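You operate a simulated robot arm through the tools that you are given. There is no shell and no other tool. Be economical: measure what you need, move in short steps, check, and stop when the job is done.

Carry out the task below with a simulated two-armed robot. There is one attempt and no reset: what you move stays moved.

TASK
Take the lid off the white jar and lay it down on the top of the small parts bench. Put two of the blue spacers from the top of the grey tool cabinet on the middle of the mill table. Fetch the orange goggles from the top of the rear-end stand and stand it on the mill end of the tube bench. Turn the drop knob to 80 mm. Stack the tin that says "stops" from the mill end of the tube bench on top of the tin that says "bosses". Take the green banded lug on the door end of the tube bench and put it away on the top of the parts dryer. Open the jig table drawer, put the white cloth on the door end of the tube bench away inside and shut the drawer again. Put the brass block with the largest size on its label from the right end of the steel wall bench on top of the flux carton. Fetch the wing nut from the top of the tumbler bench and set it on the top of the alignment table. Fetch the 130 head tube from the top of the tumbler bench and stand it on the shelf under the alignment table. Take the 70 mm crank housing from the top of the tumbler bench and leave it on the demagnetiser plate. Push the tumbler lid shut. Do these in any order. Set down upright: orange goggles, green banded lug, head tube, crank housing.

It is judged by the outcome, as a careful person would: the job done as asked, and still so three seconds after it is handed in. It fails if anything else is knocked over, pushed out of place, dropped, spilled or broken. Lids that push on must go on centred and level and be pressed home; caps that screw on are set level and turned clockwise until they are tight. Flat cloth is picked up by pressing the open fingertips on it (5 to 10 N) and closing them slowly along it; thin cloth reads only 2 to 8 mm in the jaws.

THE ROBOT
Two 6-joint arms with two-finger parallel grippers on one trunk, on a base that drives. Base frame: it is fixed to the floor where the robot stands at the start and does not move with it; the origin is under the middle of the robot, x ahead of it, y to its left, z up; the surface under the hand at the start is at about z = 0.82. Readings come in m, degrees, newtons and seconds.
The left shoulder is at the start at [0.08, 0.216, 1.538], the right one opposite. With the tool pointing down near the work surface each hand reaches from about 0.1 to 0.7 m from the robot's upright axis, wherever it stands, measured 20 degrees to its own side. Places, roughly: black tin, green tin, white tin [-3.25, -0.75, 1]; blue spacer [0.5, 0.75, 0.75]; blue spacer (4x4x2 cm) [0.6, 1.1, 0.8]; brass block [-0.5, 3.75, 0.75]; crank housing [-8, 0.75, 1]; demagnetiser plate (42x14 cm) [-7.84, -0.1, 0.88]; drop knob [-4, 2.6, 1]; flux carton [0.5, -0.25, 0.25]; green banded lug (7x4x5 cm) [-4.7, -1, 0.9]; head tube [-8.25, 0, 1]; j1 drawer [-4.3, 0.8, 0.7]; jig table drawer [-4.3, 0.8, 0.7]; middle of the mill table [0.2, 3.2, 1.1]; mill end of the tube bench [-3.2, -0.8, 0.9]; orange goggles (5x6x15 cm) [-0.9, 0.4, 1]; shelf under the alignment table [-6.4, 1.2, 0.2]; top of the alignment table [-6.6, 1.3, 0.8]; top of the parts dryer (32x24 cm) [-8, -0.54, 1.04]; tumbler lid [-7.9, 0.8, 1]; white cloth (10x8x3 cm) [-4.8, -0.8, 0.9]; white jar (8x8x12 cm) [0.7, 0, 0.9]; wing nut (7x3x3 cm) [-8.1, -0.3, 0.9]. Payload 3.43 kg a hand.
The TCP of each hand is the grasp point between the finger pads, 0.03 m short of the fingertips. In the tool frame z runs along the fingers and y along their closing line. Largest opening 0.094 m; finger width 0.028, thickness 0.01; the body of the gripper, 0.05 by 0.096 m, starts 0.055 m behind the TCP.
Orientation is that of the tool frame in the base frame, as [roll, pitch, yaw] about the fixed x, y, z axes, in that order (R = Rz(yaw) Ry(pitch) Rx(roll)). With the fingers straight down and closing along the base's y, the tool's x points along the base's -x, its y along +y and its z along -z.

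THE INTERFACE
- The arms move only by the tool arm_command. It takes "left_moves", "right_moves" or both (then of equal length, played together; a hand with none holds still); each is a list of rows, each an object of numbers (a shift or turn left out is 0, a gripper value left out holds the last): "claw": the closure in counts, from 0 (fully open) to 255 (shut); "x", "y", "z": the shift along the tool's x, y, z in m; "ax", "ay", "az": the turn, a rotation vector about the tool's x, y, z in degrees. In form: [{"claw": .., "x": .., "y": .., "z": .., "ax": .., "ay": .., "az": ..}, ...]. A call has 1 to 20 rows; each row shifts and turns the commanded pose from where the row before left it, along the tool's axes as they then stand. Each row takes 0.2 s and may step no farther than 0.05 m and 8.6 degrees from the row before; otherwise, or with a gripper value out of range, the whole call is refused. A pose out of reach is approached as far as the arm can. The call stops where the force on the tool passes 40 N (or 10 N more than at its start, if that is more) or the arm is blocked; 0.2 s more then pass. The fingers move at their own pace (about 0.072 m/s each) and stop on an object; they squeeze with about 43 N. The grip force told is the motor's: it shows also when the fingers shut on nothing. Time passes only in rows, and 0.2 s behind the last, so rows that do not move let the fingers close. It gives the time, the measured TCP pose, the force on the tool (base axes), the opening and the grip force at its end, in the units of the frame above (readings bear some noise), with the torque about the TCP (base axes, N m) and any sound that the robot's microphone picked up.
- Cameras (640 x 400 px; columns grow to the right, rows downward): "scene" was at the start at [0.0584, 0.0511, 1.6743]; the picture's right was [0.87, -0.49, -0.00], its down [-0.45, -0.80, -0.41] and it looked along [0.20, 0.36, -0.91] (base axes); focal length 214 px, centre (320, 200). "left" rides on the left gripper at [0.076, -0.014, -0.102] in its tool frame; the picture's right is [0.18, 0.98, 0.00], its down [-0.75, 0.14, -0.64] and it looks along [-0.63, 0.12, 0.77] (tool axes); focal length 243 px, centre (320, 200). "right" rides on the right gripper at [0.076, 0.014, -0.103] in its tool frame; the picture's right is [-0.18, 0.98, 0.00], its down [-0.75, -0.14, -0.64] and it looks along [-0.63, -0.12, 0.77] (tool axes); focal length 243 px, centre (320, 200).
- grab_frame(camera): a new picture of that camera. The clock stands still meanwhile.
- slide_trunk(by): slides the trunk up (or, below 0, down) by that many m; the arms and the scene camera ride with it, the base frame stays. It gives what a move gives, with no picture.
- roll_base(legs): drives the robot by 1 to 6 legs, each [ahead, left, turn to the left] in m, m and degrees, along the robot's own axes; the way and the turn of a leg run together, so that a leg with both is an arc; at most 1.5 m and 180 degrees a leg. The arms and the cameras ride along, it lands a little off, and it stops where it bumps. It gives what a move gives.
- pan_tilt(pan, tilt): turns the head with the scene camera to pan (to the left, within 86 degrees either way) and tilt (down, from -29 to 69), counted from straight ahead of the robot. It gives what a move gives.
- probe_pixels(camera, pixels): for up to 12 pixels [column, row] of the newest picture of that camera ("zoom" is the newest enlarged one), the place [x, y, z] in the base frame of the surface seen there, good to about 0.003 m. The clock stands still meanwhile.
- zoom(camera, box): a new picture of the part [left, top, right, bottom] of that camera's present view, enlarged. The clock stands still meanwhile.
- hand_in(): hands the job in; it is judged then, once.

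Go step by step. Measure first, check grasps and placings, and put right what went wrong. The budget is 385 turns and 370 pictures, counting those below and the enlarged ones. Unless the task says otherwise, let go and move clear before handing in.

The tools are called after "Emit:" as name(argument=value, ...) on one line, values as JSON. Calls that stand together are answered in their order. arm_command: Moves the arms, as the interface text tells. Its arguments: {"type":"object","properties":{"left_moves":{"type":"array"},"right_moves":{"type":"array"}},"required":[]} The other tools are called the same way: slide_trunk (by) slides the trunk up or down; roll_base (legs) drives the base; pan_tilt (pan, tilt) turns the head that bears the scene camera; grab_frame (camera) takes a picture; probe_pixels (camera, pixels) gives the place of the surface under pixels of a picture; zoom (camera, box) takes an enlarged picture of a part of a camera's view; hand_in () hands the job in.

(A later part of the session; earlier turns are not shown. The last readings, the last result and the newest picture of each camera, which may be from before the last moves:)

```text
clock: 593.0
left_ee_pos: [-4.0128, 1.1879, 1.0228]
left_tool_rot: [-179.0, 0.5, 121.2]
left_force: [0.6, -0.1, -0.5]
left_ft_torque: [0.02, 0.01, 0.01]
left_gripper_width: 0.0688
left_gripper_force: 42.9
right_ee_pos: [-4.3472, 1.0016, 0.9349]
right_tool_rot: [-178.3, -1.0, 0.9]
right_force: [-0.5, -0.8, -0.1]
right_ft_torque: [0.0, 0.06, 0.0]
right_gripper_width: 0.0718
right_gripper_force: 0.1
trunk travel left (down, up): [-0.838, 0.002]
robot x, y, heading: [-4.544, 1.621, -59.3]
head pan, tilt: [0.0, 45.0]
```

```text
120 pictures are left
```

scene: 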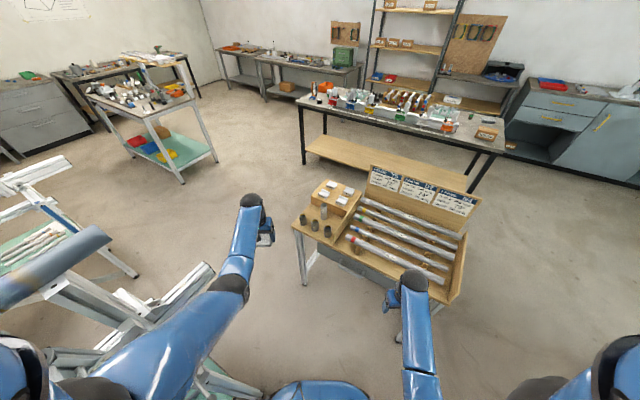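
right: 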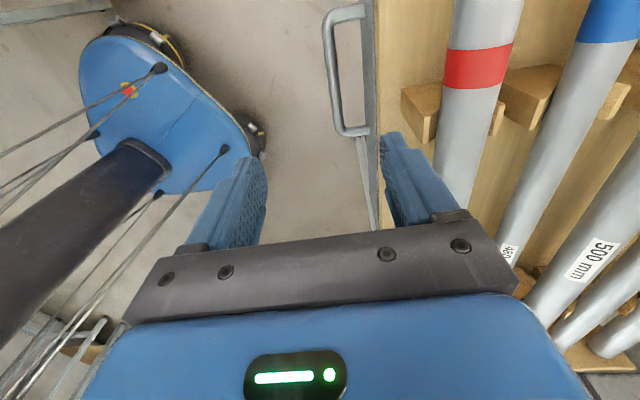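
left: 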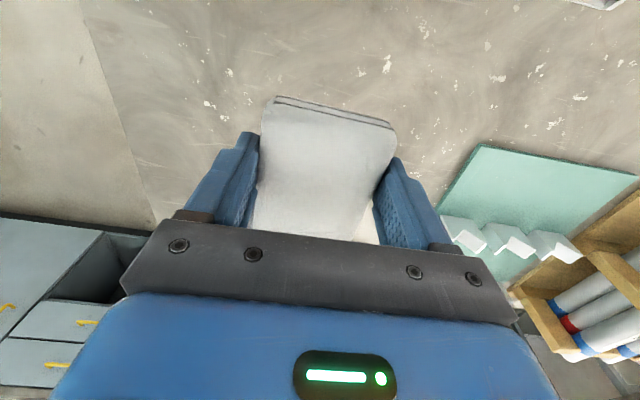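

Narrow to 40 mm and descend to just above the bar.

Emit:
arm_command(right_moves=[{"claw": 146, "y": 0.0065}, {"z": 0.04}, {"z": 0.04}, {"z": 0.04}, {"z": 0.025}, {}])

Emit:
grab_frame(camera="right")

```text
clock: 594.4
left_ee_pos: [-4.0107, 1.188, 1.0222]
left_tool_rot: [-179.1, 0.5, 121.2]
left_force: [-0.3, 0.8, -0.5]
left_ft_torque: [0.0, 0.01, 0.02]
left_gripper_width: 0.0689
left_gripper_force: 43.1
right_ee_pos: [-4.3764, 1.0421, 0.8415]
right_tool_rot: [-178.4, -1.0, 0.8]
right_force: [0.4, 0.3, -0.7]
right_ft_torque: [-0.02, -0.03, -0.01]
right_gripper_width: 0.04
right_gripper_force: 0.1
right hand out of reach, approached as far as the arm can: row 2, 3, 4, 5
trunk travel left (down, up): [-0.838, 0.002]
robot x, y, heading: [-4.5435, 1.6131, -59.1]
head pan, tilt: [0.0, 45.0]
```

```text
119 pictures are left
```

right: 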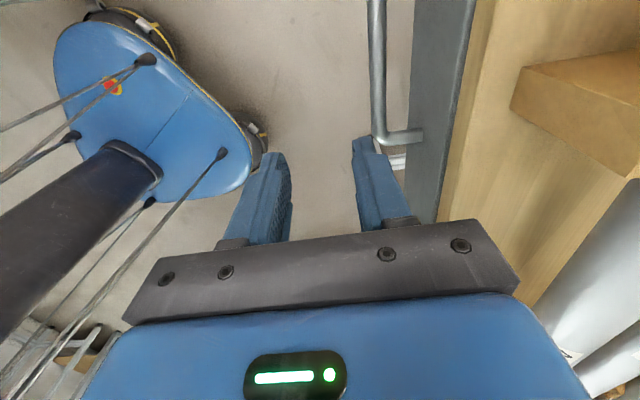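

At the reach limit; move the base 55 mm forward, then lower with the trunk.

Emit:
roll_base(legs=[[0.054, 0.001, 0]])

Emit:
slide_trunk(by=-0.055)

Emit:
grab_frame(camera="right")

Emit:
probe_pixels(camera="right", pixels=[[335, 60], [340, 100], [345, 130], [365, 140], [400, 100]])

```text
clock: 595.3
left_ee_pos: [-3.989, 1.1513, 1.0286]
left_tool_rot: [-179.0, 1.0, 121.1]
left_force: [-0.1, 1.2, -0.1]
left_ft_torque: [-0.05, -0.04, 0.02]
left_gripper_width: 0.0687
left_gripper_force: 43.1
right_ee_pos: [-4.3525, 1.0034, 0.8464]
right_tool_rot: [-178.9, -1.3, 0.9]
right_force: [-0.3, -0.1, 1.3]
right_ft_torque: [-0.1, -0.03, -0.04]
right_gripper_width: 0.0402
right_gripper_force: 0.1
trunk travel left (down, up): [-0.838, 0.002]
robot x, y, heading: [-4.5159, 1.5687, -59.2]
head pan, tilt: [0.0, 45.0]
```

```text
clock: 596.3
left_ee_pos: [-3.9837, 1.1408, 0.9664]
left_tool_rot: [-179.0, 0.4, 121.0]
left_force: [0.3, -0.2, -1.3]
left_ft_torque: [0.02, 0.02, 0.01]
left_gripper_width: 0.0687
left_gripper_force: 42.9
right_ee_pos: [-4.3493, 0.9964, 0.7845]
right_tool_rot: [-178.2, -0.8, 0.7]
right_force: [0.3, -0.3, 0.0]
right_ft_torque: [0.01, -0.03, -0.02]
right_gripper_width: 0.0403
right_gripper_force: 0.1
trunk travel left (down, up): [-0.783, 0.057]
robot x, y, heading: [-4.5165, 1.5738, -59.1]
head pan, tilt: [0.0, 45.0]
```

```text
118 pictures are left
```

right: 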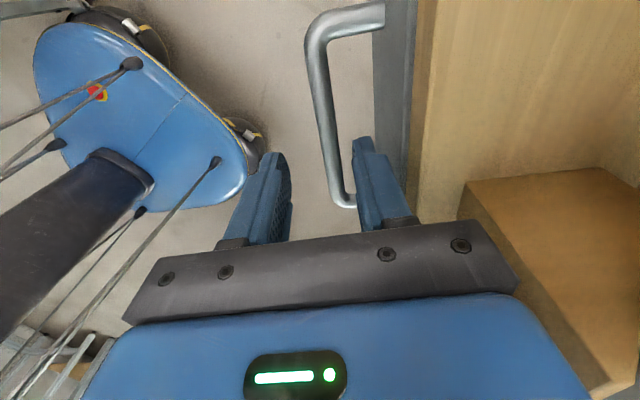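

```text
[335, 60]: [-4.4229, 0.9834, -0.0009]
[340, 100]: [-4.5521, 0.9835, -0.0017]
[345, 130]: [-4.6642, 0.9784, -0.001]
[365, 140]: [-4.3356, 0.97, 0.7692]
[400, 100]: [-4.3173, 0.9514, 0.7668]
```

The bar lies between the fingers. Lower and close on it.

Emit:
slide_trunk(by=-0.036)

Emit:
arm_command(right_moves=[{"claw": 255}, {}, {}, {}])

```text
clock: 597.1
left_ee_pos: [-3.9833, 1.1424, 0.9304]
left_tool_rot: [-179.1, 0.4, 121.1]
left_force: [0.7, 0.7, -0.7]
left_ft_torque: [0.0, 0.04, 0.01]
left_gripper_width: 0.0687
left_gripper_force: 42.4
right_ee_pos: [-4.349, 0.997, 0.7494]
right_tool_rot: [-178.3, -0.8, 0.8]
right_force: [0.4, -0.3, 0.1]
right_ft_torque: [0.02, -0.01, 0.03]
right_gripper_width: 0.0403
right_gripper_force: 0.1
trunk travel left (down, up): [-0.747, 0.093]
robot x, y, heading: [-4.5162, 1.5735, -59.5]
head pan, tilt: [0.0, 45.0]
```

```text
clock: 598.1
left_ee_pos: [-3.9846, 1.1426, 0.9317]
left_tool_rot: [-179.0, 0.5, 121.1]
left_force: [0.3, -0.5, -0.1]
left_ft_torque: [-0.05, -0.01, -0.02]
left_gripper_width: 0.0688
left_gripper_force: 43.0
right_ee_pos: [-4.35, 0.9958, 0.7497]
right_tool_rot: [-178.4, -0.8, 0.9]
right_force: [-0.6, 0.7, 5.6]
right_ft_torque: [0.02, 0.3, -1.41]
right_gripper_width: 0.014
right_gripper_force: 45.2
trunk travel left (down, up): [-0.747, 0.093]
robot x, y, heading: [-4.5163, 1.5706, -59.3]
head pan, tilt: [0.0, 45.0]
```

Gripping the bar (14 mm). Pull the drawer open by driving 0.22 m in +y.

Emit:
roll_base(legs=[[-0.19, 0.112, 0]])

Emit:
grab_frame(camera="scene")

```text
clock: 599.8
left_ee_pos: [-3.9855, 1.3621, 0.9299]
left_tool_rot: [-178.9, 0.4, 121.0]
left_force: [0.2, 0.8, -0.3]
left_ft_torque: [0.03, 0.0, 0.02]
left_gripper_width: 0.0687
left_gripper_force: 42.7
right_ee_pos: [-4.3503, 1.2161, 0.7511]
right_tool_rot: [-178.4, -1.0, 0.6]
right_force: [26.5, -0.4, -0.1]
right_ft_torque: [0.07, -0.84, -1.24]
right_gripper_width: 0.0138
right_gripper_force: 45.1
trunk travel left (down, up): [-0.747, 0.093]
robot x, y, heading: [-4.5185, 1.7932, -59.1]
head pan, tilt: [0.0, 45.0]
```

```text
117 pictures are left
```

scene: 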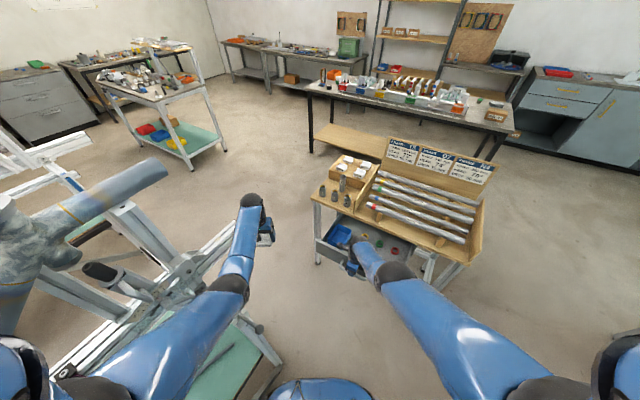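

Drawer open. See what's inside for free space.

Emit:
zoom(camera="scene", box=[300, 200, 460, 300])

Emit:
probe_pixels(camera="zoom", pixels=[[300, 140], [330, 175], [260, 180], [390, 190], [420, 215], [280, 205], [80, 175], [200, 170], [430, 240], [350, 165], [150, 160]])

```text
4.00 times, centred on (380, 250) of scene
```

zoom: 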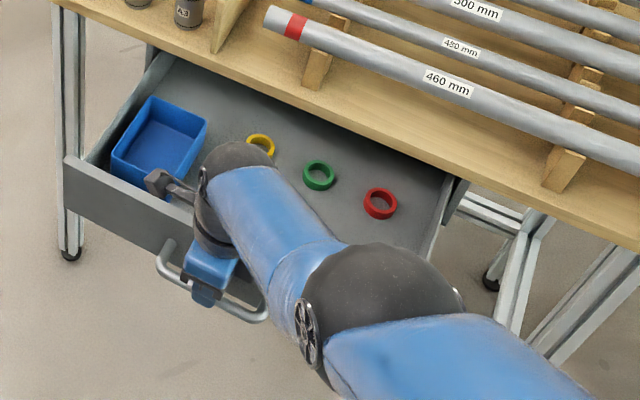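

```text
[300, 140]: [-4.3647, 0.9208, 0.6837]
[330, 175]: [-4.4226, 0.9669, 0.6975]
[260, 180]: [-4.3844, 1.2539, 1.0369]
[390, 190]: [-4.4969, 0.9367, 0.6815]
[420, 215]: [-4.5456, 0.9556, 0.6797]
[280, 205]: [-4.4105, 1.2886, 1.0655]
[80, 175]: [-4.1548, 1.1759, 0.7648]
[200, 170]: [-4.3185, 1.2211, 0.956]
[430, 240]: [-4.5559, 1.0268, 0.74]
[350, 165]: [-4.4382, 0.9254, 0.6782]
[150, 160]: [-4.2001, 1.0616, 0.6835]
```

Free space in the drawer: around (-4.42,1.09), floor z≈0.68. Release the handle, lift, and turn to bring the left hand over.

Emit:
arm_command(right_moves=[{"claw": 146}, {}, {}])

Emit:
slide_trunk(by=0.09)

Emit:
arm_command(right_moves=[{"z": -0.03, "y": -0.02}, {"y": -0.03, "x": -0.02}, {"y": -0.03, "x": -0.03}, {"x": -0.04}, {"x": -0.04}, {"x": -0.04}])

Emit:
grab_frame(camera="scene")

```text
clock: 600.6
left_ee_pos: [-3.9877, 1.3639, 0.931]
left_tool_rot: [-179.0, 0.5, 121.0]
left_force: [0.0, 0.3, -0.4]
left_ft_torque: [0.0, 0.0, -0.01]
left_gripper_width: 0.0687
left_gripper_force: 43.5
right_ee_pos: [-4.3501, 1.2161, 0.7507]
right_tool_rot: [-178.6, -1.0, 0.6]
right_force: [-0.1, 0.3, 0.2]
right_ft_torque: [0.0, 0.01, -0.01]
right_gripper_width: 0.0398
right_gripper_force: 0.1
trunk travel left (down, up): [-0.747, 0.093]
robot x, y, heading: [-4.517, 1.7905, -59.2]
head pan, tilt: [0.0, 45.0]
```

```text
clock: 601.8
left_ee_pos: [-3.989, 1.3642, 1.0201]
left_tool_rot: [-179.0, 0.5, 120.9]
left_force: [-0.7, 0.6, -0.5]
left_ft_torque: [0.01, 0.01, 0.01]
left_gripper_width: 0.0686
left_gripper_force: 42.8
right_ee_pos: [-4.3503, 1.2161, 0.8412]
right_tool_rot: [-178.5, -1.1, 0.8]
right_force: [-0.6, 0.3, -0.6]
right_ft_torque: [0.0, 0.01, 0.03]
right_gripper_width: 0.0403
right_gripper_force: 0.0
trunk travel left (down, up): [-0.837, 0.003]
robot x, y, heading: [-4.5184, 1.7933, -59.2]
head pan, tilt: [0.0, 45.0]
```

```text
clock: 603.2
left_ee_pos: [-3.9888, 1.3642, 1.0211]
left_tool_rot: [-179.1, 0.5, 120.9]
left_force: [-0.5, 0.3, -0.2]
left_ft_torque: [0.01, 0.02, 0.02]
left_gripper_width: 0.0686
left_gripper_force: 43.2
right_ee_pos: [-4.5231, 1.2949, 0.8707]
right_tool_rot: [-178.7, -1.2, 0.7]
right_force: [0.6, 0.5, 0.1]
right_ft_torque: [0.02, 0.0, -0.02]
right_gripper_width: 0.0399
right_gripper_force: 0.0
trunk travel left (down, up): [-0.837, 0.003]
robot x, y, heading: [-4.5167, 1.7963, -59.2]
head pan, tilt: [0.0, 45.0]
```

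```text
115 pictures are left
```

scene: 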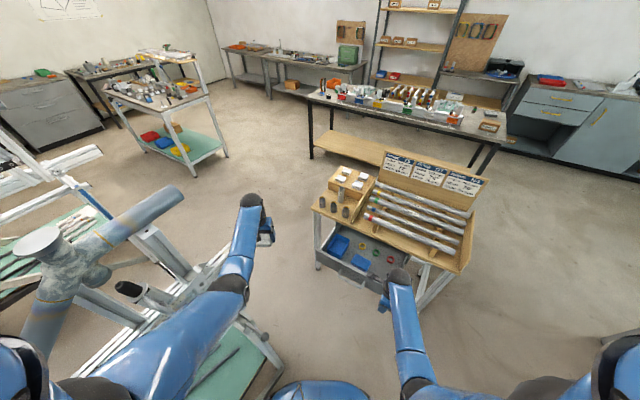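

Emit:
zoom(camera="scene", box=[310, 220, 410, 290])

Emit:
probe_pixels(camera="zoom", pixels=[[310, 235], [270, 250], [330, 255], [230, 240], [400, 290], [330, 165], [440, 215], [500, 235], [370, 330], [270, 290], [430, 260]])

```text
5.71 times, centred on (360, 255) of scene
```

zoom: 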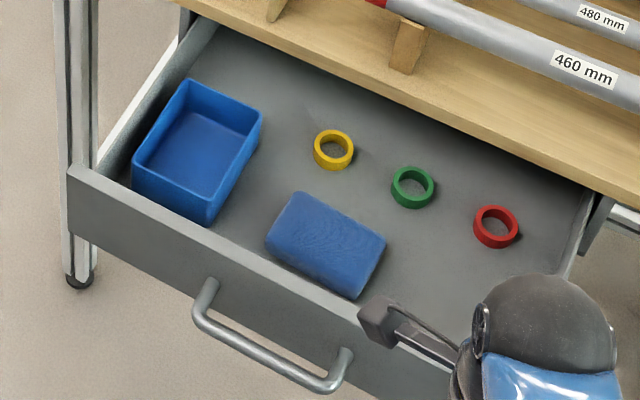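

```text
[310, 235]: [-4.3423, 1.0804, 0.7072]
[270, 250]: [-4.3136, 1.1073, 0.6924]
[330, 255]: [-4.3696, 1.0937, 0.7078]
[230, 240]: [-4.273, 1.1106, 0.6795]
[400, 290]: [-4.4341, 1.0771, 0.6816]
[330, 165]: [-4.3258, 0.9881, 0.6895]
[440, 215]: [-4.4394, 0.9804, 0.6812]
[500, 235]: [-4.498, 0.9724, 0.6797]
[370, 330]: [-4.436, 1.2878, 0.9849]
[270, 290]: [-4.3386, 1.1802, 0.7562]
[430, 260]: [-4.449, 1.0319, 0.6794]
```

Place the cloth at about (-4.48,1.085), right of the blue pad. Turn and shift the base.

Emit:
roll_base(legs=[[0, 0, -30.6], [0.06, -0.19, 0]])

Emit:
grab_frame(camera="left")

```text
clock: 606.3
left_ee_pos: [-4.4613, 1.0945, 1.0204]
left_tool_rot: [-178.8, 0.6, 90.6]
left_force: [0.1, -0.1, -0.9]
left_ft_torque: [-0.02, 0.07, 0.0]
left_gripper_width: 0.0687
left_gripper_force: 42.9
right_ee_pos: [-4.9581, 1.3042, 0.872]
right_tool_rot: [-178.7, -1.0, -29.7]
right_force: [0.6, -0.6, 0.2]
right_ft_torque: [-0.02, 0.04, 0.01]
right_gripper_width: 0.0403
right_gripper_force: 0.1
trunk travel left (down, up): [-0.837, 0.003]
robot x, y, heading: [-4.7022, 1.7302, -89.7]
head pan, tilt: [0.0, 45.0]
```

```text
113 pictures are left
```

left: 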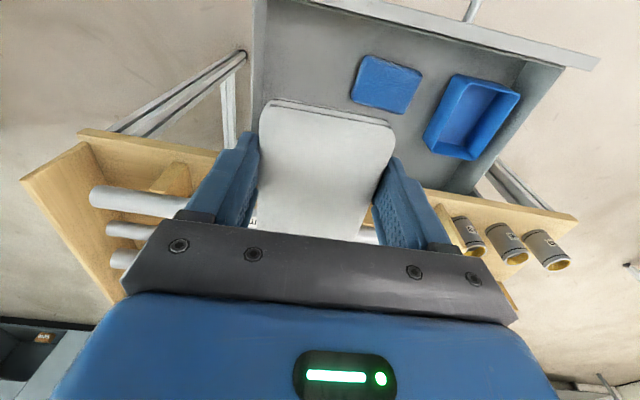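

Emit:
arm_command(left_moves=[{"y": -0.017}, {}])

Emit:
slide_trunk(by=-0.25)

Emit:
grab_frame(camera="left")

```text
clock: 606.9
left_ee_pos: [-4.4793, 1.0939, 1.0207]
left_tool_rot: [-179.0, 0.5, 90.5]
left_force: [0.7, 0.3, -0.8]
left_ft_torque: [0.01, 0.02, 0.01]
left_gripper_width: 0.0688
left_gripper_force: 43.1
right_ee_pos: [-4.958, 1.3031, 0.871]
right_tool_rot: [-178.5, -1.0, -29.6]
right_force: [0.1, -0.5, 0.3]
right_ft_torque: [0.02, 0.0, 0.02]
right_gripper_width: 0.0401
right_gripper_force: 0.0
trunk travel left (down, up): [-0.837, 0.003]
robot x, y, heading: [-4.7043, 1.7328, -89.6]
head pan, tilt: [0.0, 45.0]
```

```text
clock: 609.5
left_ee_pos: [-4.4797, 1.0916, 0.7716]
left_tool_rot: [-179.0, 0.6, 90.5]
left_force: [0.3, 0.1, 0.6]
left_ft_torque: [-0.01, 0.02, -0.04]
left_gripper_width: 0.0688
left_gripper_force: 43.4
right_ee_pos: [-4.9598, 1.3038, 0.6215]
right_tool_rot: [-178.4, -1.1, -29.7]
right_force: [-0.1, -0.6, -0.1]
right_ft_torque: [0.0, 0.0, -0.03]
right_gripper_width: 0.0402
right_gripper_force: 0.1
trunk travel left (down, up): [-0.587, 0.253]
robot x, y, heading: [-4.6996, 1.7346, -89.6]
head pan, tilt: [0.0, 45.0]
```

```text
112 pictures are left
```

left: 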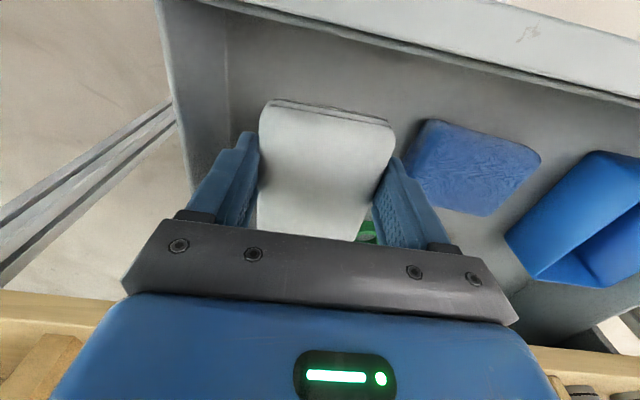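

Emit:
slide_trunk(by=-0.05)

Emit:
arm_command(left_moves=[{"claw": 45}, {}, {}])

Emit:
slide_trunk(by=0.12)

Emit:
grab_frame(camera="left")

```text
clock: 610.4
left_ee_pos: [-4.4789, 1.0932, 0.7215]
left_tool_rot: [-179.0, 0.4, 90.6]
left_force: [-0.2, 0.4, 0.5]
left_ft_torque: [0.04, 0.01, 0.0]
left_gripper_width: 0.0686
left_gripper_force: 42.9
right_ee_pos: [-4.9598, 1.303, 0.5711]
right_tool_rot: [-178.6, -1.1, -29.6]
right_force: [-0.3, -0.1, -0.1]
right_ft_torque: [0.0, -0.01, 0.01]
right_gripper_width: 0.04
right_gripper_force: 0.1
trunk travel left (down, up): [-0.537, 0.303]
robot x, y, heading: [-4.7019, 1.7362, -89.7]
head pan, tilt: [0.0, 45.0]
```

```text
clock: 611.2
left_ee_pos: [-4.481, 1.0927, 0.7199]
left_tool_rot: [-179.0, 0.5, 90.6]
left_force: [0.5, 0.4, 0.0]
left_ft_torque: [-0.03, -0.04, -0.01]
left_gripper_width: 0.0775
left_gripper_force: 0.1
right_ee_pos: [-4.96, 1.3034, 0.5702]
right_tool_rot: [-178.6, -1.2, -29.7]
right_force: [-0.1, 0.6, 0.6]
right_ft_torque: [0.0, 0.0, 0.0]
right_gripper_width: 0.0399
right_gripper_force: 0.0
trunk travel left (down, up): [-0.537, 0.303]
robot x, y, heading: [-4.7033, 1.7303, -89.8]
head pan, tilt: [0.0, 45.0]
```

```text
clock: 612.7
left_ee_pos: [-4.4808, 1.0927, 0.8419]
left_tool_rot: [-179.1, 0.6, 90.6]
left_force: [0.2, -0.4, -0.2]
left_ft_torque: [0.01, 0.04, 0.03]
left_gripper_width: 0.0776
left_gripper_force: 0.1
right_ee_pos: [-4.9593, 1.3035, 0.6909]
right_tool_rot: [-178.5, -1.0, -29.7]
right_force: [-1.3, 1.3, -0.7]
right_ft_torque: [-0.02, 0.05, -0.02]
right_gripper_width: 0.0402
right_gripper_force: 0.1
trunk travel left (down, up): [-0.657, 0.183]
robot x, y, heading: [-4.7006, 1.732, -89.8]
head pan, tilt: [0.0, 45.0]
```

```text
111 pictures are left
```

left: 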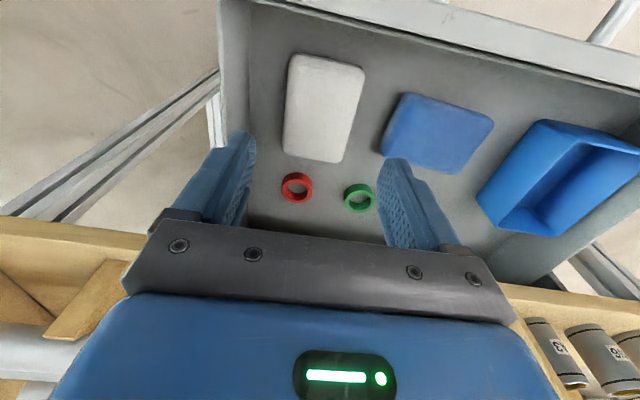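

Cloth is in the drawer. Close the fist, come around in front of the handle bar.

Emit:
roll_base(legs=[[-0.18, 0, 0], [0, 0.12, 0]])

Emit:
arm_command(left_moves=[{"claw": 255}, {}, {}, {}])

Emit:
grab_frame(camera="left")

```text
clock: 615.1
left_ee_pos: [-4.3654, 1.2719, 0.8418]
left_tool_rot: [-179.1, 0.5, 90.3]
left_force: [0.2, 0.1, 1.0]
left_ft_torque: [0.0, 0.0, 0.02]
left_gripper_width: 0.0777
left_gripper_force: 0.0
right_ee_pos: [-4.843, 1.4853, 0.6904]
right_tool_rot: [-178.5, -1.2, -30.0]
right_force: [-0.4, -0.4, -1.2]
right_ft_torque: [-0.03, -0.03, 0.03]
right_gripper_width: 0.0398
right_gripper_force: 0.0
trunk travel left (down, up): [-0.657, 0.183]
robot x, y, heading: [-4.5839, 1.9154, -90.0]
head pan, tilt: [0.0, 45.0]
```

```text
clock: 616.1
left_ee_pos: [-4.3648, 1.2707, 0.841]
left_tool_rot: [-179.0, 0.5, 90.4]
left_force: [-0.7, 0.8, 0.3]
left_ft_torque: [0.03, 0.0, 0.01]
left_gripper_width: 0.0001
left_gripper_force: 33.1
right_ee_pos: [-4.8422, 1.4845, 0.6913]
right_tool_rot: [-178.5, -1.1, -30.0]
right_force: [0.6, 0.0, -0.3]
right_ft_torque: [0.0, -0.02, 0.0]
right_gripper_width: 0.0401
right_gripper_force: 0.0
trunk travel left (down, up): [-0.657, 0.183]
robot x, y, heading: [-4.5821, 1.9129, -89.9]
head pan, tilt: [0.0, 45.0]
```

```text
110 pictures are left
```

left: 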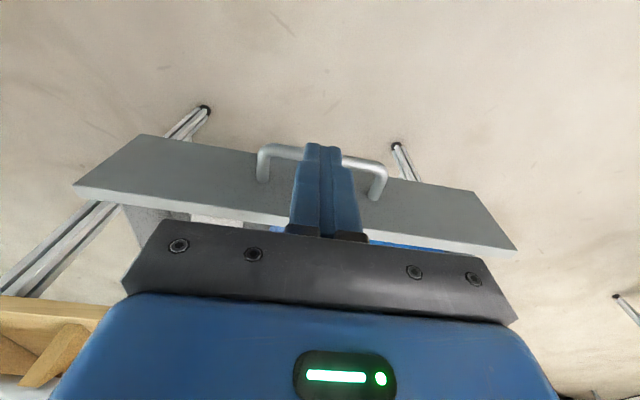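

Emit:
slide_trunk(by=-0.105)

Emit:
roll_base(legs=[[0.15, 0, 0]])

Emit:
roll_base(legs=[[0.1, 0, 0]])

Emit:
grab_frame(camera="left")

```text
clock: 617.4
left_ee_pos: [-4.3635, 1.2706, 0.7366]
left_tool_rot: [-179.0, 0.4, 90.3]
left_force: [-0.2, -0.1, 0.3]
left_ft_torque: [0.03, -0.02, 0.0]
left_gripper_width: 0.0003
left_gripper_force: 32.7
right_ee_pos: [-4.8413, 1.4835, 0.5848]
right_tool_rot: [-178.5, -1.1, -30.0]
right_force: [0.1, 0.4, -0.9]
right_ft_torque: [0.0, 0.03, 0.01]
right_gripper_width: 0.04
right_gripper_force: 0.1
trunk travel left (down, up): [-0.552, 0.288]
robot x, y, heading: [-4.5837, 1.911, -89.7]
head pan, tilt: [0.0, 45.0]
```

```text
clock: 618.8
left_ee_pos: [-4.3616, 1.1243, 0.736]
left_tool_rot: [-179.0, 0.6, 90.6]
left_force: [0.1, -0.9, -0.2]
left_ft_torque: [0.02, 0.01, -0.02]
left_gripper_width: 0.0
left_gripper_force: 33.3
right_ee_pos: [-4.8392, 1.336, 0.5855]
right_tool_rot: [-178.6, -1.1, -29.7]
right_force: [0.1, 0.2, 0.6]
right_ft_torque: [0.01, 0.0, -0.02]
right_gripper_width: 0.0398
right_gripper_force: 0.0
trunk travel left (down, up): [-0.552, 0.288]
robot x, y, heading: [-4.588, 1.7625, -89.7]
head pan, tilt: [0.0, 45.0]
```

```text
clock: 619.9
left_ee_pos: [-4.3602, 1.0275, 0.7364]
left_tool_rot: [-179.1, 0.5, 90.5]
left_force: [-0.5, 0.0, -0.8]
left_ft_torque: [-0.02, -0.02, 0.01]
left_gripper_width: 0.0
left_gripper_force: 33.3
right_ee_pos: [-4.8403, 1.2378, 0.5865]
right_tool_rot: [-178.4, -1.0, -29.8]
right_force: [-1.0, -0.2, 0.6]
right_ft_torque: [0.02, 0.01, -0.03]
right_gripper_width: 0.04
right_gripper_force: 0.0
trunk travel left (down, up): [-0.552, 0.288]
robot x, y, heading: [-4.5876, 1.666, -89.9]
head pan, tilt: [0.0, 45.0]
```

```text
109 pictures are left
```

left: 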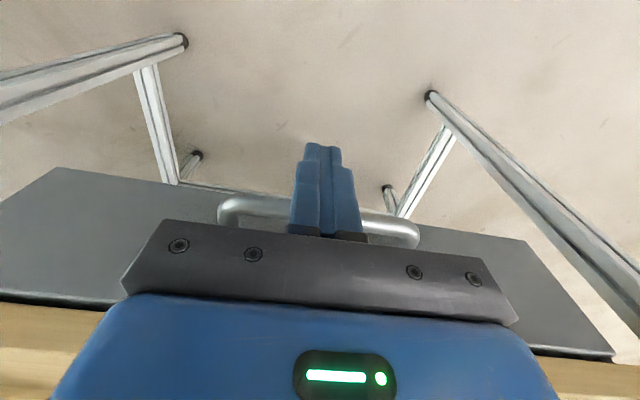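

Almost shut; push the last centimetre.

Emit:
roll_base(legs=[[0.02, 0, 0]])

Emit:
zoom(camera="left", box=[0, 140, 640, 400])

Emit:
probe_pixels(camera="left", pixels=[[60, 230], [130, 200], [480, 260], [560, 300]])

```text
clock: 620.9
left_ee_pos: [-4.3599, 1.0121, 0.7345]
left_tool_rot: [-178.9, -0.6, 90.6]
left_force: [1.0, 2.6, 0.7]
left_ft_torque: [0.03, 0.04, -0.01]
left_gripper_width: 0.0
left_gripper_force: 33.1
right_ee_pos: [-4.8392, 1.2175, 0.5858]
right_tool_rot: [-178.5, -1.1, -29.7]
right_force: [0.1, 0.7, -0.4]
right_ft_torque: [0.0, 0.02, -0.02]
right_gripper_width: 0.0402
right_gripper_force: 0.1
trunk travel left (down, up): [-0.552, 0.288]
robot x, y, heading: [-4.5842, 1.6471, -89.9]
head pan, tilt: [0.0, 45.0]
stopped in leg 1: the force on the tool passed its limit at 56 N (the readings are from after the stop); the commanded pose is now the measured one
```

```text
1.00 times, centred on (320, 270) of left (not enlarged: the box is as wide or as high as the picture)
```

zoom: 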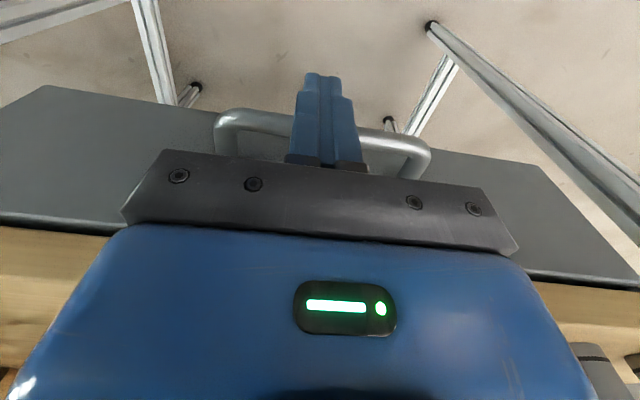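

```text
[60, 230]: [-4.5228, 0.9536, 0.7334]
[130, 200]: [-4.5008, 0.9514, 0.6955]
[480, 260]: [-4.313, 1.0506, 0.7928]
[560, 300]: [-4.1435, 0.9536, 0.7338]
```

The drawer is fully shut (front y≈0.952). Next the drop knob: back off to (-4.85,2.6) and turn to face the frame stand.

Emit:
roll_base(legs=[[-0.15, 0, 0]])

Emit:
slide_trunk(by=0.288)

Emit:
roll_base(legs=[[-0.8, -0.28, 0], [0, 0, 90]])

Emit:
pan_tilt(pan=0, tilt=35)

Emit:
grab_frame(camera="scene")

```text
clock: 622.3
left_ee_pos: [-4.3612, 1.1639, 0.7329]
left_tool_rot: [-178.9, -0.7, 90.6]
left_force: [0.6, -0.2, -0.5]
left_ft_torque: [0.02, 0.0, -0.02]
left_gripper_width: 0.0002
left_gripper_force: 32.7
right_ee_pos: [-4.8382, 1.3688, 0.5849]
right_tool_rot: [-178.5, -1.1, -29.6]
right_force: [0.0, -0.3, 0.4]
right_ft_torque: [0.0, -0.01, 0.02]
right_gripper_width: 0.0401
right_gripper_force: 0.1
trunk travel left (down, up): [-0.552, 0.288]
robot x, y, heading: [-4.5863, 1.7985, -89.7]
head pan, tilt: [0.0, 45.0]
```

```text
clock: 625.2
left_ee_pos: [-4.361, 1.1648, 1.0206]
left_tool_rot: [-178.8, -0.6, 90.5]
left_force: [-0.9, -0.4, -0.2]
left_ft_torque: [-0.01, 0.0, -0.01]
left_gripper_width: 0.0
left_gripper_force: 33.1
right_ee_pos: [-4.8399, 1.3699, 0.874]
right_tool_rot: [-178.4, -1.1, -29.6]
right_force: [-1.4, 0.7, 0.2]
right_ft_torque: [0.03, -0.01, -0.03]
right_gripper_width: 0.0402
right_gripper_force: 0.1
trunk travel left (down, up): [-0.84, 0.0]
robot x, y, heading: [-4.5868, 1.7997, -89.7]
head pan, tilt: [0.0, 45.0]
```

```text
clock: 633.5
left_ee_pos: [-4.2273, 2.8236, 1.0216]
left_tool_rot: [-178.9, -0.6, -178.9]
left_force: [0.6, -0.9, -1.1]
left_ft_torque: [0.02, 0.05, -0.03]
left_gripper_width: 0.0
left_gripper_force: 32.8
right_ee_pos: [-4.4283, 2.3429, 0.874]
right_tool_rot: [-178.6, -1.1, 60.8]
right_force: [0.1, 0.3, 0.3]
right_ft_torque: [0.01, -0.01, 0.02]
right_gripper_width: 0.0401
right_gripper_force: 0.0
trunk travel left (down, up): [-0.84, 0.0]
robot x, y, heading: [-4.8602, 2.5908, 1.0]
head pan, tilt: [0.0, 45.0]
```

```text
clock: 634.2
left_ee_pos: [-4.2281, 2.8235, 1.021]
left_tool_rot: [-179.0, -0.7, -178.9]
left_force: [-0.2, 0.0, -0.7]
left_ft_torque: [-0.01, 0.02, -0.03]
left_gripper_width: 0.0
left_gripper_force: 33.2
right_ee_pos: [-4.4294, 2.3416, 0.8731]
right_tool_rot: [-178.3, -1.1, 61.0]
right_force: [0.6, -0.2, -0.2]
right_ft_torque: [0.01, 0.02, -0.02]
right_gripper_width: 0.04
right_gripper_force: 0.0
trunk travel left (down, up): [-0.84, 0.0]
robot x, y, heading: [-4.8605, 2.5944, 0.9]
head pan, tilt: [0.0, 35.0]
```

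```text
107 pictures are left
```

scene: 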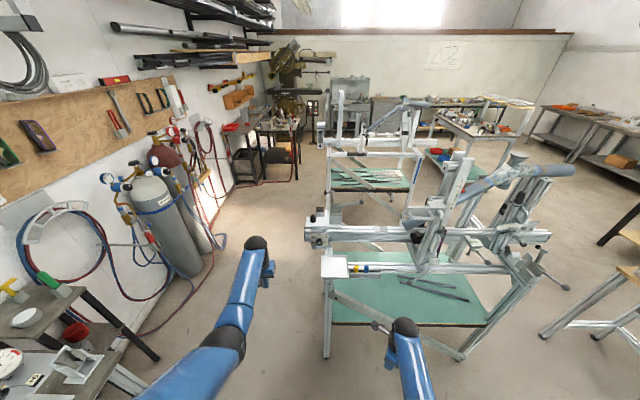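

Emit:
zoom(camera="scene", box=[295, 190, 405, 290])

Emit:
probe_pixels(camera="scene", pixels=[[320, 220], [318, 240], [333, 265], [355, 268], [410, 210], [440, 235], [345, 225]])

```text
4.00 times, centred on (350, 240) of scene
```

zoom: 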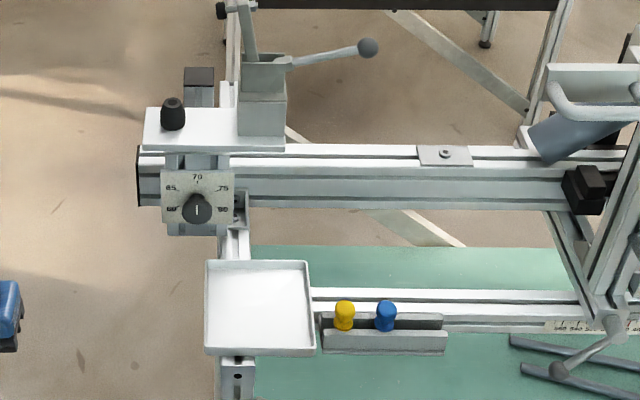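

```text
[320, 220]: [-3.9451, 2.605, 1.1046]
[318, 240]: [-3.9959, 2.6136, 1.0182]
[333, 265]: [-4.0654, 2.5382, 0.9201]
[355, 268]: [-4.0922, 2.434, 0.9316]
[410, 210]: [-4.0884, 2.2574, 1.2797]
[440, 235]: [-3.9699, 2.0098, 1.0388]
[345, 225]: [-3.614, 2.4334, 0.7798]
```

Emit:
zoom(camera="scene", box=[328, 225, 362, 257])

Emit:
zoom(camera="scene", box=[300, 222, 336, 250])

Emit:
probe_pixels(camera="zoom", pixels=[[320, 200], [300, 200], [340, 200], [320, 170], [320, 230], [200, 150], [420, 150], [320, 100], [320, 260]])

```text
12.50 times, centred on (345, 241) of scene
```

zoom: 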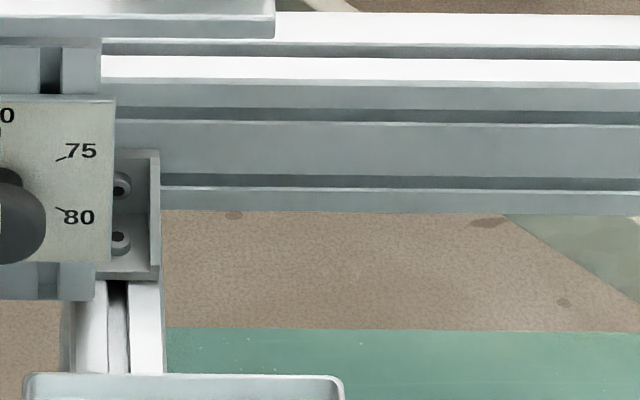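

```text
14.29 times, centred on (318, 236) of scene
```

zoom: 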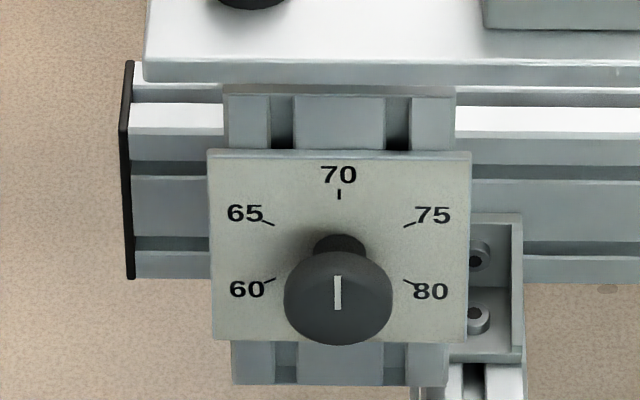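

```text
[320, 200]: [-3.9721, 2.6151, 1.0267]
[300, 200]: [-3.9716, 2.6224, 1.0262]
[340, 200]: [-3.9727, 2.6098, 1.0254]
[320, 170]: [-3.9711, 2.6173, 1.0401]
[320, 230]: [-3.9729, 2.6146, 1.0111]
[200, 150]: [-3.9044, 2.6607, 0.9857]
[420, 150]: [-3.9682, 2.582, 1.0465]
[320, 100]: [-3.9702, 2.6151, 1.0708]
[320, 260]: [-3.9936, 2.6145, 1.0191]
```

The knob faces me at ≈(-3.99,2.609,1.001), pointing at 70; the marks are 60° apart per 5 mm, so 80 is 120° clockwise. Reposition and bring the left hand into a forward-pointing pose.

Emit:
roll_base(legs=[[-0.17, -0.19, -1]])

Emit:
arm_command(left_moves=[{"az": -8.5, "claw": 80}, {"az": -8.5}, {"az": -8.5}, {"az": -8.5}, {"az": -8.5}, {"az": -8.5}, {"az": -8.5}, {"az": -8.5}, {"az": -8.5}, {"az": -8.5}, {"az": -5}])

Emit:
arm_command(left_moves=[{"ax": 8.5}, {"ax": 8.5}, {"ax": 8.5}, {"ax": 8.5}, {"ax": 8.5}, {"ax": 8.5}, {"ax": 8.5}, {"ax": 8.5}, {"ax": 8.5}, {"ax": 8.5}, {"ax": 5}, {}])

Emit:
arm_command(left_moves=[{"az": -8.5}, {"az": -8.5}, {"az": -8.5}, {"az": -8.5}, {"az": -8.5}, {"az": -8.5}, {"az": -8.5}, {"az": -8.5}, {"az": -8.5}, {"az": -8.5}, {"az": -8.5}, {"az": -8.5}, {"az": -8.5}, {"az": -8.5}, {"az": -8.5}, {"az": -8.5}, {"az": -8.5}, {"az": -5.5}, {}])

Emit:
grab_frame(camera="left")

```text
clock: 636.1
left_ee_pos: [-4.3892, 2.6206, 1.0199]
left_tool_rot: [-178.9, -0.7, -179.9]
left_force: [-0.1, 0.4, -0.4]
left_ft_torque: [0.01, 0.02, -0.02]
left_gripper_width: 0.0
left_gripper_force: 33.0
right_ee_pos: [-4.5999, 2.1426, 0.8733]
right_tool_rot: [-178.5, -0.9, 59.8]
right_force: [-0.4, 0.4, 0.4]
right_ft_torque: [-0.04, -0.04, 0.0]
right_gripper_width: 0.0401
right_gripper_force: 0.0
trunk travel left (down, up): [-0.84, 0.0]
robot x, y, heading: [-5.0296, 2.3983, -0.1]
head pan, tilt: [0.0, 35.0]
```

```text
clock: 638.5
left_ee_pos: [-4.3921, 2.6178, 1.0223]
left_tool_rot: [179.4, -1.1, -89.9]
left_force: [1.0, -0.5, 0.6]
left_ft_torque: [-0.03, -0.03, 0.02]
left_gripper_width: 0.0645
left_gripper_force: 0.1
right_ee_pos: [-4.6018, 2.1409, 0.8746]
right_tool_rot: [-178.5, -1.1, 60.0]
right_force: [0.7, 0.3, -0.1]
right_ft_torque: [-0.01, -0.02, 0.03]
right_gripper_width: 0.0399
right_gripper_force: 0.0
trunk travel left (down, up): [-0.84, 0.0]
robot x, y, heading: [-5.0276, 2.4017, 0.2]
head pan, tilt: [0.0, 35.0]
```

```text
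clock: 641.1
left_ee_pos: [-4.3922, 2.6175, 1.0235]
left_tool_rot: [-90.5, -1.2, -89.9]
left_force: [0.0, 0.0, 0.3]
left_ft_torque: [0.0, -0.01, -0.02]
left_gripper_width: 0.0644
left_gripper_force: 0.1
right_ee_pos: [-4.6008, 2.1403, 0.8745]
right_tool_rot: [-178.4, -1.2, 60.0]
right_force: [0.1, -0.1, -0.2]
right_ft_torque: [0.02, 0.03, 0.02]
right_gripper_width: 0.0403
right_gripper_force: 0.0
trunk travel left (down, up): [-0.84, 0.0]
robot x, y, heading: [-5.031, 2.4006, -0.0]
head pan, tilt: [0.0, 35.0]
```

```text
clock: 645.1
left_ee_pos: [-4.4034, 2.5556, 1.0771]
left_tool_rot: [91.2, -28.9, 89.7]
left_force: [-0.1, -0.5, -0.5]
left_ft_torque: [-0.02, 0.02, 0.01]
left_gripper_width: 0.0644
left_gripper_force: 0.0
left hand out of reach, approached as far as the arm can: row 10, 11, 12, 13, 14, 15, 16, 17, 18
right_ee_pos: [-4.6005, 2.1403, 0.8735]
right_tool_rot: [-178.6, -1.0, 59.9]
right_force: [-0.4, 0.3, -0.1]
right_ft_torque: [-0.01, 0.01, 0.01]
right_gripper_width: 0.0399
right_gripper_force: 0.2
trunk travel left (down, up): [-0.84, 0.0]
robot x, y, heading: [-5.0284, 2.3988, -0.2]
head pan, tilt: [0.0, 35.0]
```

```text
103 pictures are left
```

left: 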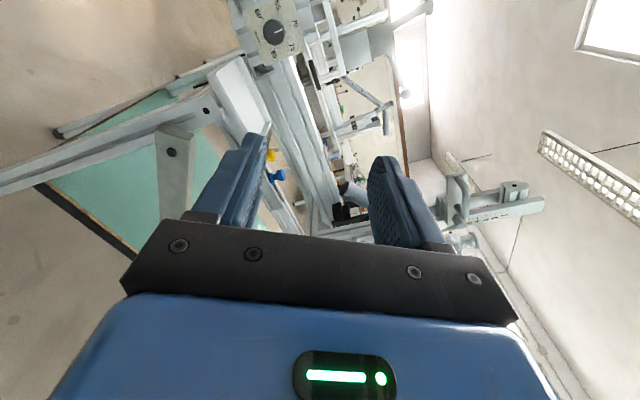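

Beyond about 80° of roll the arm drifts, so I'll turn the knob in two 60° bites. Roll back by 70° and line up.

Emit:
arm_command(left_moves=[{"az": 8}, {"az": 8}, {"az": 8}, {"az": 8}, {"az": 8}, {"az": 8}, {"az": 8}, {"az": 8}, {"az": 8}, {}])

Emit:
grab_frame(camera="left")

Emit:
zoom(camera="left", box=[250, 40, 410, 160])

```text
clock: 647.3
left_ee_pos: [-4.4032, 2.5562, 1.0782]
left_tool_rot: [-93.0, -79.0, -86.9]
left_force: [0.2, 0.2, 0.8]
left_ft_torque: [0.01, -0.01, -0.04]
left_gripper_width: 0.0644
left_gripper_force: 0.1
right_ee_pos: [-4.6, 2.1408, 0.8735]
right_tool_rot: [-178.5, -1.1, 59.9]
right_force: [0.2, -0.1, 1.0]
right_ft_torque: [0.01, -0.02, -0.04]
right_gripper_width: 0.04
right_gripper_force: 0.0
trunk travel left (down, up): [-0.84, 0.0]
robot x, y, heading: [-5.0287, 2.4013, -0.2]
head pan, tilt: [0.0, 35.0]
```

```text
102 pictures are left
```

left: 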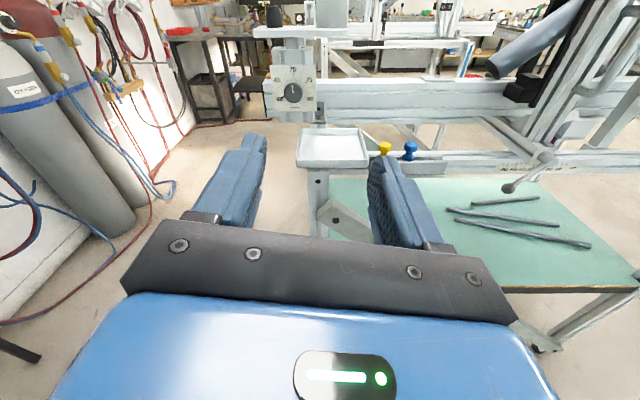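

```text
3.33 times, centred on (330, 100) of left
```

zoom: 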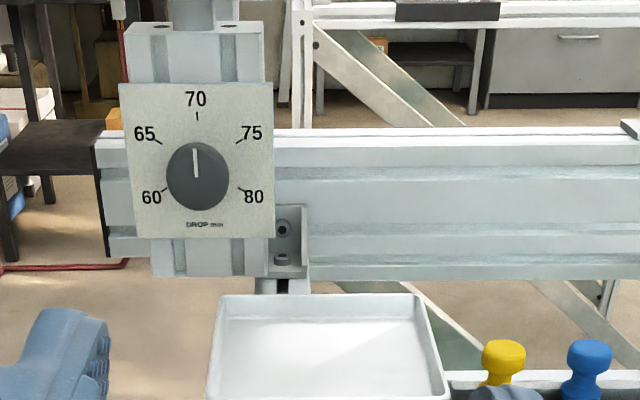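

Emit:
probe_pixels(camera="zoom", pixels=[[185, 190], [200, 195], [172, 176], [225, 176], [197, 150], [197, 205], [140, 100], [260, 100], [260, 225], [230, 310], [330, 310], [420, 300]])

```text
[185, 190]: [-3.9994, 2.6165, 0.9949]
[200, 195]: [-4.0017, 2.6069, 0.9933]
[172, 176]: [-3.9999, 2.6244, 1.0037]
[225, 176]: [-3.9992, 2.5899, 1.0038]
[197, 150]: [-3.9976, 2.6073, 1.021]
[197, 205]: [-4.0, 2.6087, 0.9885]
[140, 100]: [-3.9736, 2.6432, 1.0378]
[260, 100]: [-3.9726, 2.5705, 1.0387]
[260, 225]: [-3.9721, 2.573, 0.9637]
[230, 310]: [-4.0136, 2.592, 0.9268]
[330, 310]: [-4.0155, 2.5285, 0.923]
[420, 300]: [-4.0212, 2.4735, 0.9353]
```

Knob centre (face x −4.000, y 2.6075, z 1.0035). Approach rigidly with base and trunk.

Emit:
slide_trunk(by=-0.075)

Emit:
roll_base(legs=[[0.3, 0.05, 0]])

Emit:
grab_frame(camera="left")

Emit:
probe_pixels(camera="left", pixels=[[318, 120], [305, 125], [335, 125], [320, 140], [320, 100]])

```text
clock: 648.4
left_ee_pos: [-4.4049, 2.5548, 1.0023]
left_tool_rot: [-93.0, -79.1, -86.8]
left_force: [0.0, 0.0, 0.3]
left_ft_torque: [0.03, -0.02, 0.0]
left_gripper_width: 0.0647
left_gripper_force: 0.0
right_ee_pos: [-4.6015, 2.1419, 0.7983]
right_tool_rot: [-178.5, -1.2, 59.8]
right_force: [-0.5, -0.4, -0.7]
right_ft_torque: [-0.01, -0.01, -0.02]
right_gripper_width: 0.0397
right_gripper_force: 0.1
trunk travel left (down, up): [-0.765, 0.075]
robot x, y, heading: [-5.0302, 2.4001, -0.1]
head pan, tilt: [0.0, 35.0]
```

```text
clock: 650.5
left_ee_pos: [-4.1002, 2.5988, 1.0048]
left_tool_rot: [-92.5, -79.1, -87.7]
left_force: [0.6, 0.4, -0.4]
left_ft_torque: [-0.01, 0.0, 0.0]
left_gripper_width: 0.0646
left_gripper_force: 0.0
right_ee_pos: [-4.3003, 2.1855, 0.799]
right_tool_rot: [-178.7, -1.3, 59.6]
right_force: [0.0, 0.2, 0.3]
right_ft_torque: [0.01, -0.04, -0.04]
right_gripper_width: 0.0398
right_gripper_force: 0.0
trunk travel left (down, up): [-0.765, 0.075]
robot x, y, heading: [-4.7228, 2.4431, -0.3]
head pan, tilt: [0.0, 35.0]
```

```text
100 pictures are left
```

left: 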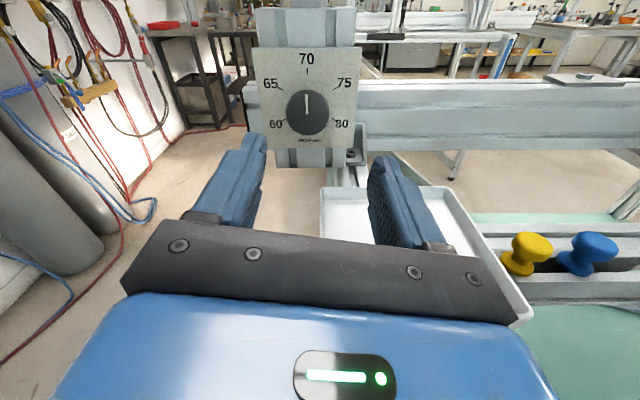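

```text
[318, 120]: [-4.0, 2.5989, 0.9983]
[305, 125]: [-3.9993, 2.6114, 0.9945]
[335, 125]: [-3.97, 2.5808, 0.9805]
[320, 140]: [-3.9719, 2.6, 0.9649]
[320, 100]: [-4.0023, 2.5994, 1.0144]
```

Emit:
arm_command(left_moves=[{"y": -0.009}, {"z": 0.03}, {"z": 0.03}, {}])

Emit:
grab_frame(camera="left")

```text
clock: 651.5
left_ee_pos: [-4.0398, 2.6078, 1.0038]
left_tool_rot: [-93.1, -79.1, -87.2]
left_force: [-0.8, -0.9, 0.0]
left_ft_torque: [-0.03, 0.03, -0.01]
left_gripper_width: 0.0645
left_gripper_force: 0.0
right_ee_pos: [-4.3005, 2.1868, 0.7985]
right_tool_rot: [-178.4, -1.1, 59.6]
right_force: [0.0, -0.5, 0.0]
right_ft_torque: [0.01, 0.01, 0.0]
right_gripper_width: 0.04
right_gripper_force: 0.0
trunk travel left (down, up): [-0.765, 0.075]
robot x, y, heading: [-4.723, 2.4427, -0.3]
head pan, tilt: [0.0, 35.0]
```

```text
99 pictures are left
```

left: 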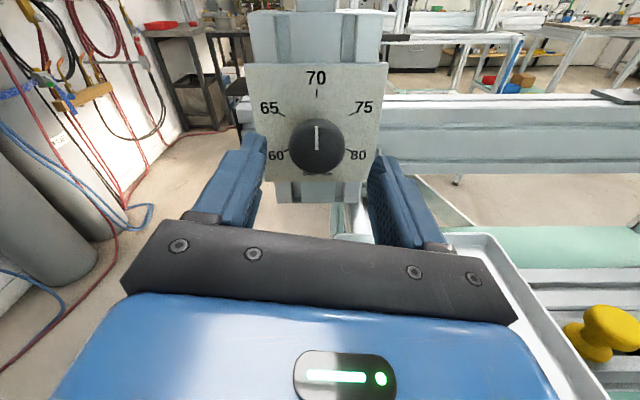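

Perfectly aligned. Advance, grip and turn 60° clockwise.

Emit:
arm_command(left_moves=[{"z": 0.02}, {"z": 0.012}, {}, {"claw": 255}, {}, {}, {}])

Emit:
arm_command(left_moves=[{"az": 6}, {"az": 6}, {"az": 6}, {"az": 6}, {"az": 6}, {"az": 6}, {"az": 6}, {"az": 6}, {"az": 6}, {"az": 6}, {}])

Emit:
grab_frame(camera="left")

```text
clock: 653.1
left_ee_pos: [-4.0089, 2.6093, 1.0046]
left_tool_rot: [-92.6, -79.1, -87.6]
left_force: [-1.6, 6.2, 4.3]
left_ft_torque: [0.02, -0.1, 0.31]
left_gripper_width: 0.0376
left_gripper_force: 44.8
right_ee_pos: [-4.299, 2.1868, 0.7992]
right_tool_rot: [-178.6, -1.1, 59.6]
right_force: [0.0, -0.5, -0.6]
right_ft_torque: [-0.01, -0.03, -0.03]
right_gripper_width: 0.0401
right_gripper_force: 0.1
trunk travel left (down, up): [-0.765, 0.075]
robot x, y, heading: [-4.7228, 2.4461, -0.3]
head pan, tilt: [0.0, 35.0]
```

```text
clock: 655.5
left_ee_pos: [-4.0091, 2.6083, 1.002]
left_tool_rot: [-90.7, -19.0, -89.9]
left_force: [-3.5, 3.8, -0.6]
left_ft_torque: [0.01, -0.01, 0.3]
left_gripper_width: 0.0375
left_gripper_force: 44.9
right_ee_pos: [-4.299, 2.1858, 0.7982]
right_tool_rot: [-178.6, -1.1, 59.6]
right_force: [0.1, 0.2, -0.8]
right_ft_torque: [-0.02, -0.01, -0.02]
right_gripper_width: 0.04
right_gripper_force: 0.0
trunk travel left (down, up): [-0.765, 0.075]
robot x, y, heading: [-4.7241, 2.448, -0.2]
head pan, tilt: [0.0, 35.0]
```

```text
98 pictures are left
```

left: 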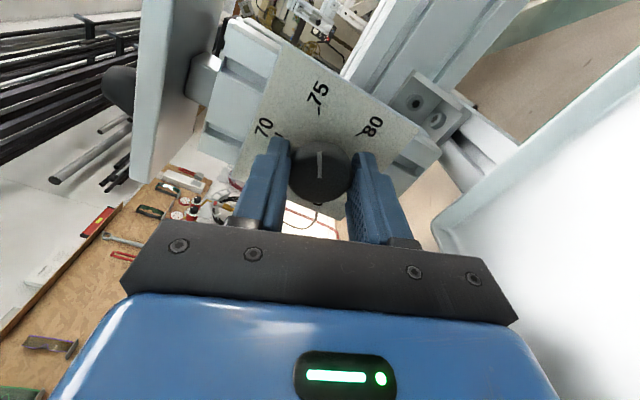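

Pointer at 75. Open, roll back 60°, regrip and turn another 60°.

Emit:
arm_command(left_moves=[{"claw": 80}, {}, {}, {"az": -6}, {"az": -6}, {"az": -6}, {"az": -6}, {"az": -6}, {"az": -6}, {"az": -6}, {"az": -6}, {"az": -6}, {"az": -6}, {}])

Emit:
grab_frame(camera="left")

```text
clock: 658.5
left_ee_pos: [-4.0097, 2.6085, 1.0028]
left_tool_rot: [-93.2, -79.2, -87.0]
left_force: [0.7, 0.8, 0.2]
left_ft_torque: [-0.01, 0.01, 0.01]
left_gripper_width: 0.0647
left_gripper_force: 0.1
right_ee_pos: [-4.3, 2.186, 0.7978]
right_tool_rot: [-178.5, -1.1, 59.6]
right_force: [0.2, 0.0, 0.1]
right_ft_torque: [0.02, 0.02, 0.01]
right_gripper_width: 0.0398
right_gripper_force: 0.1
trunk travel left (down, up): [-0.765, 0.075]
robot x, y, heading: [-4.7236, 2.4481, -0.4]
head pan, tilt: [0.0, 35.0]
```

```text
97 pictures are left
```

left: 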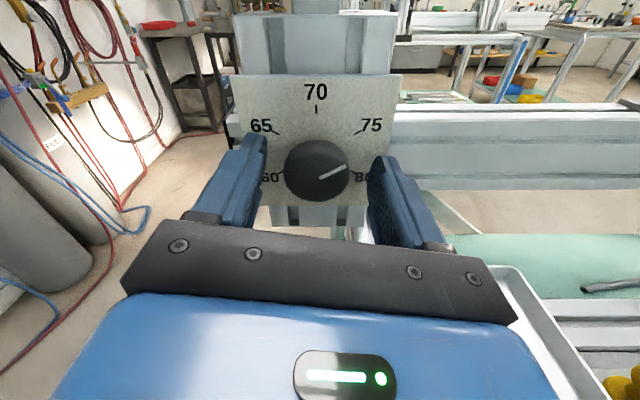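

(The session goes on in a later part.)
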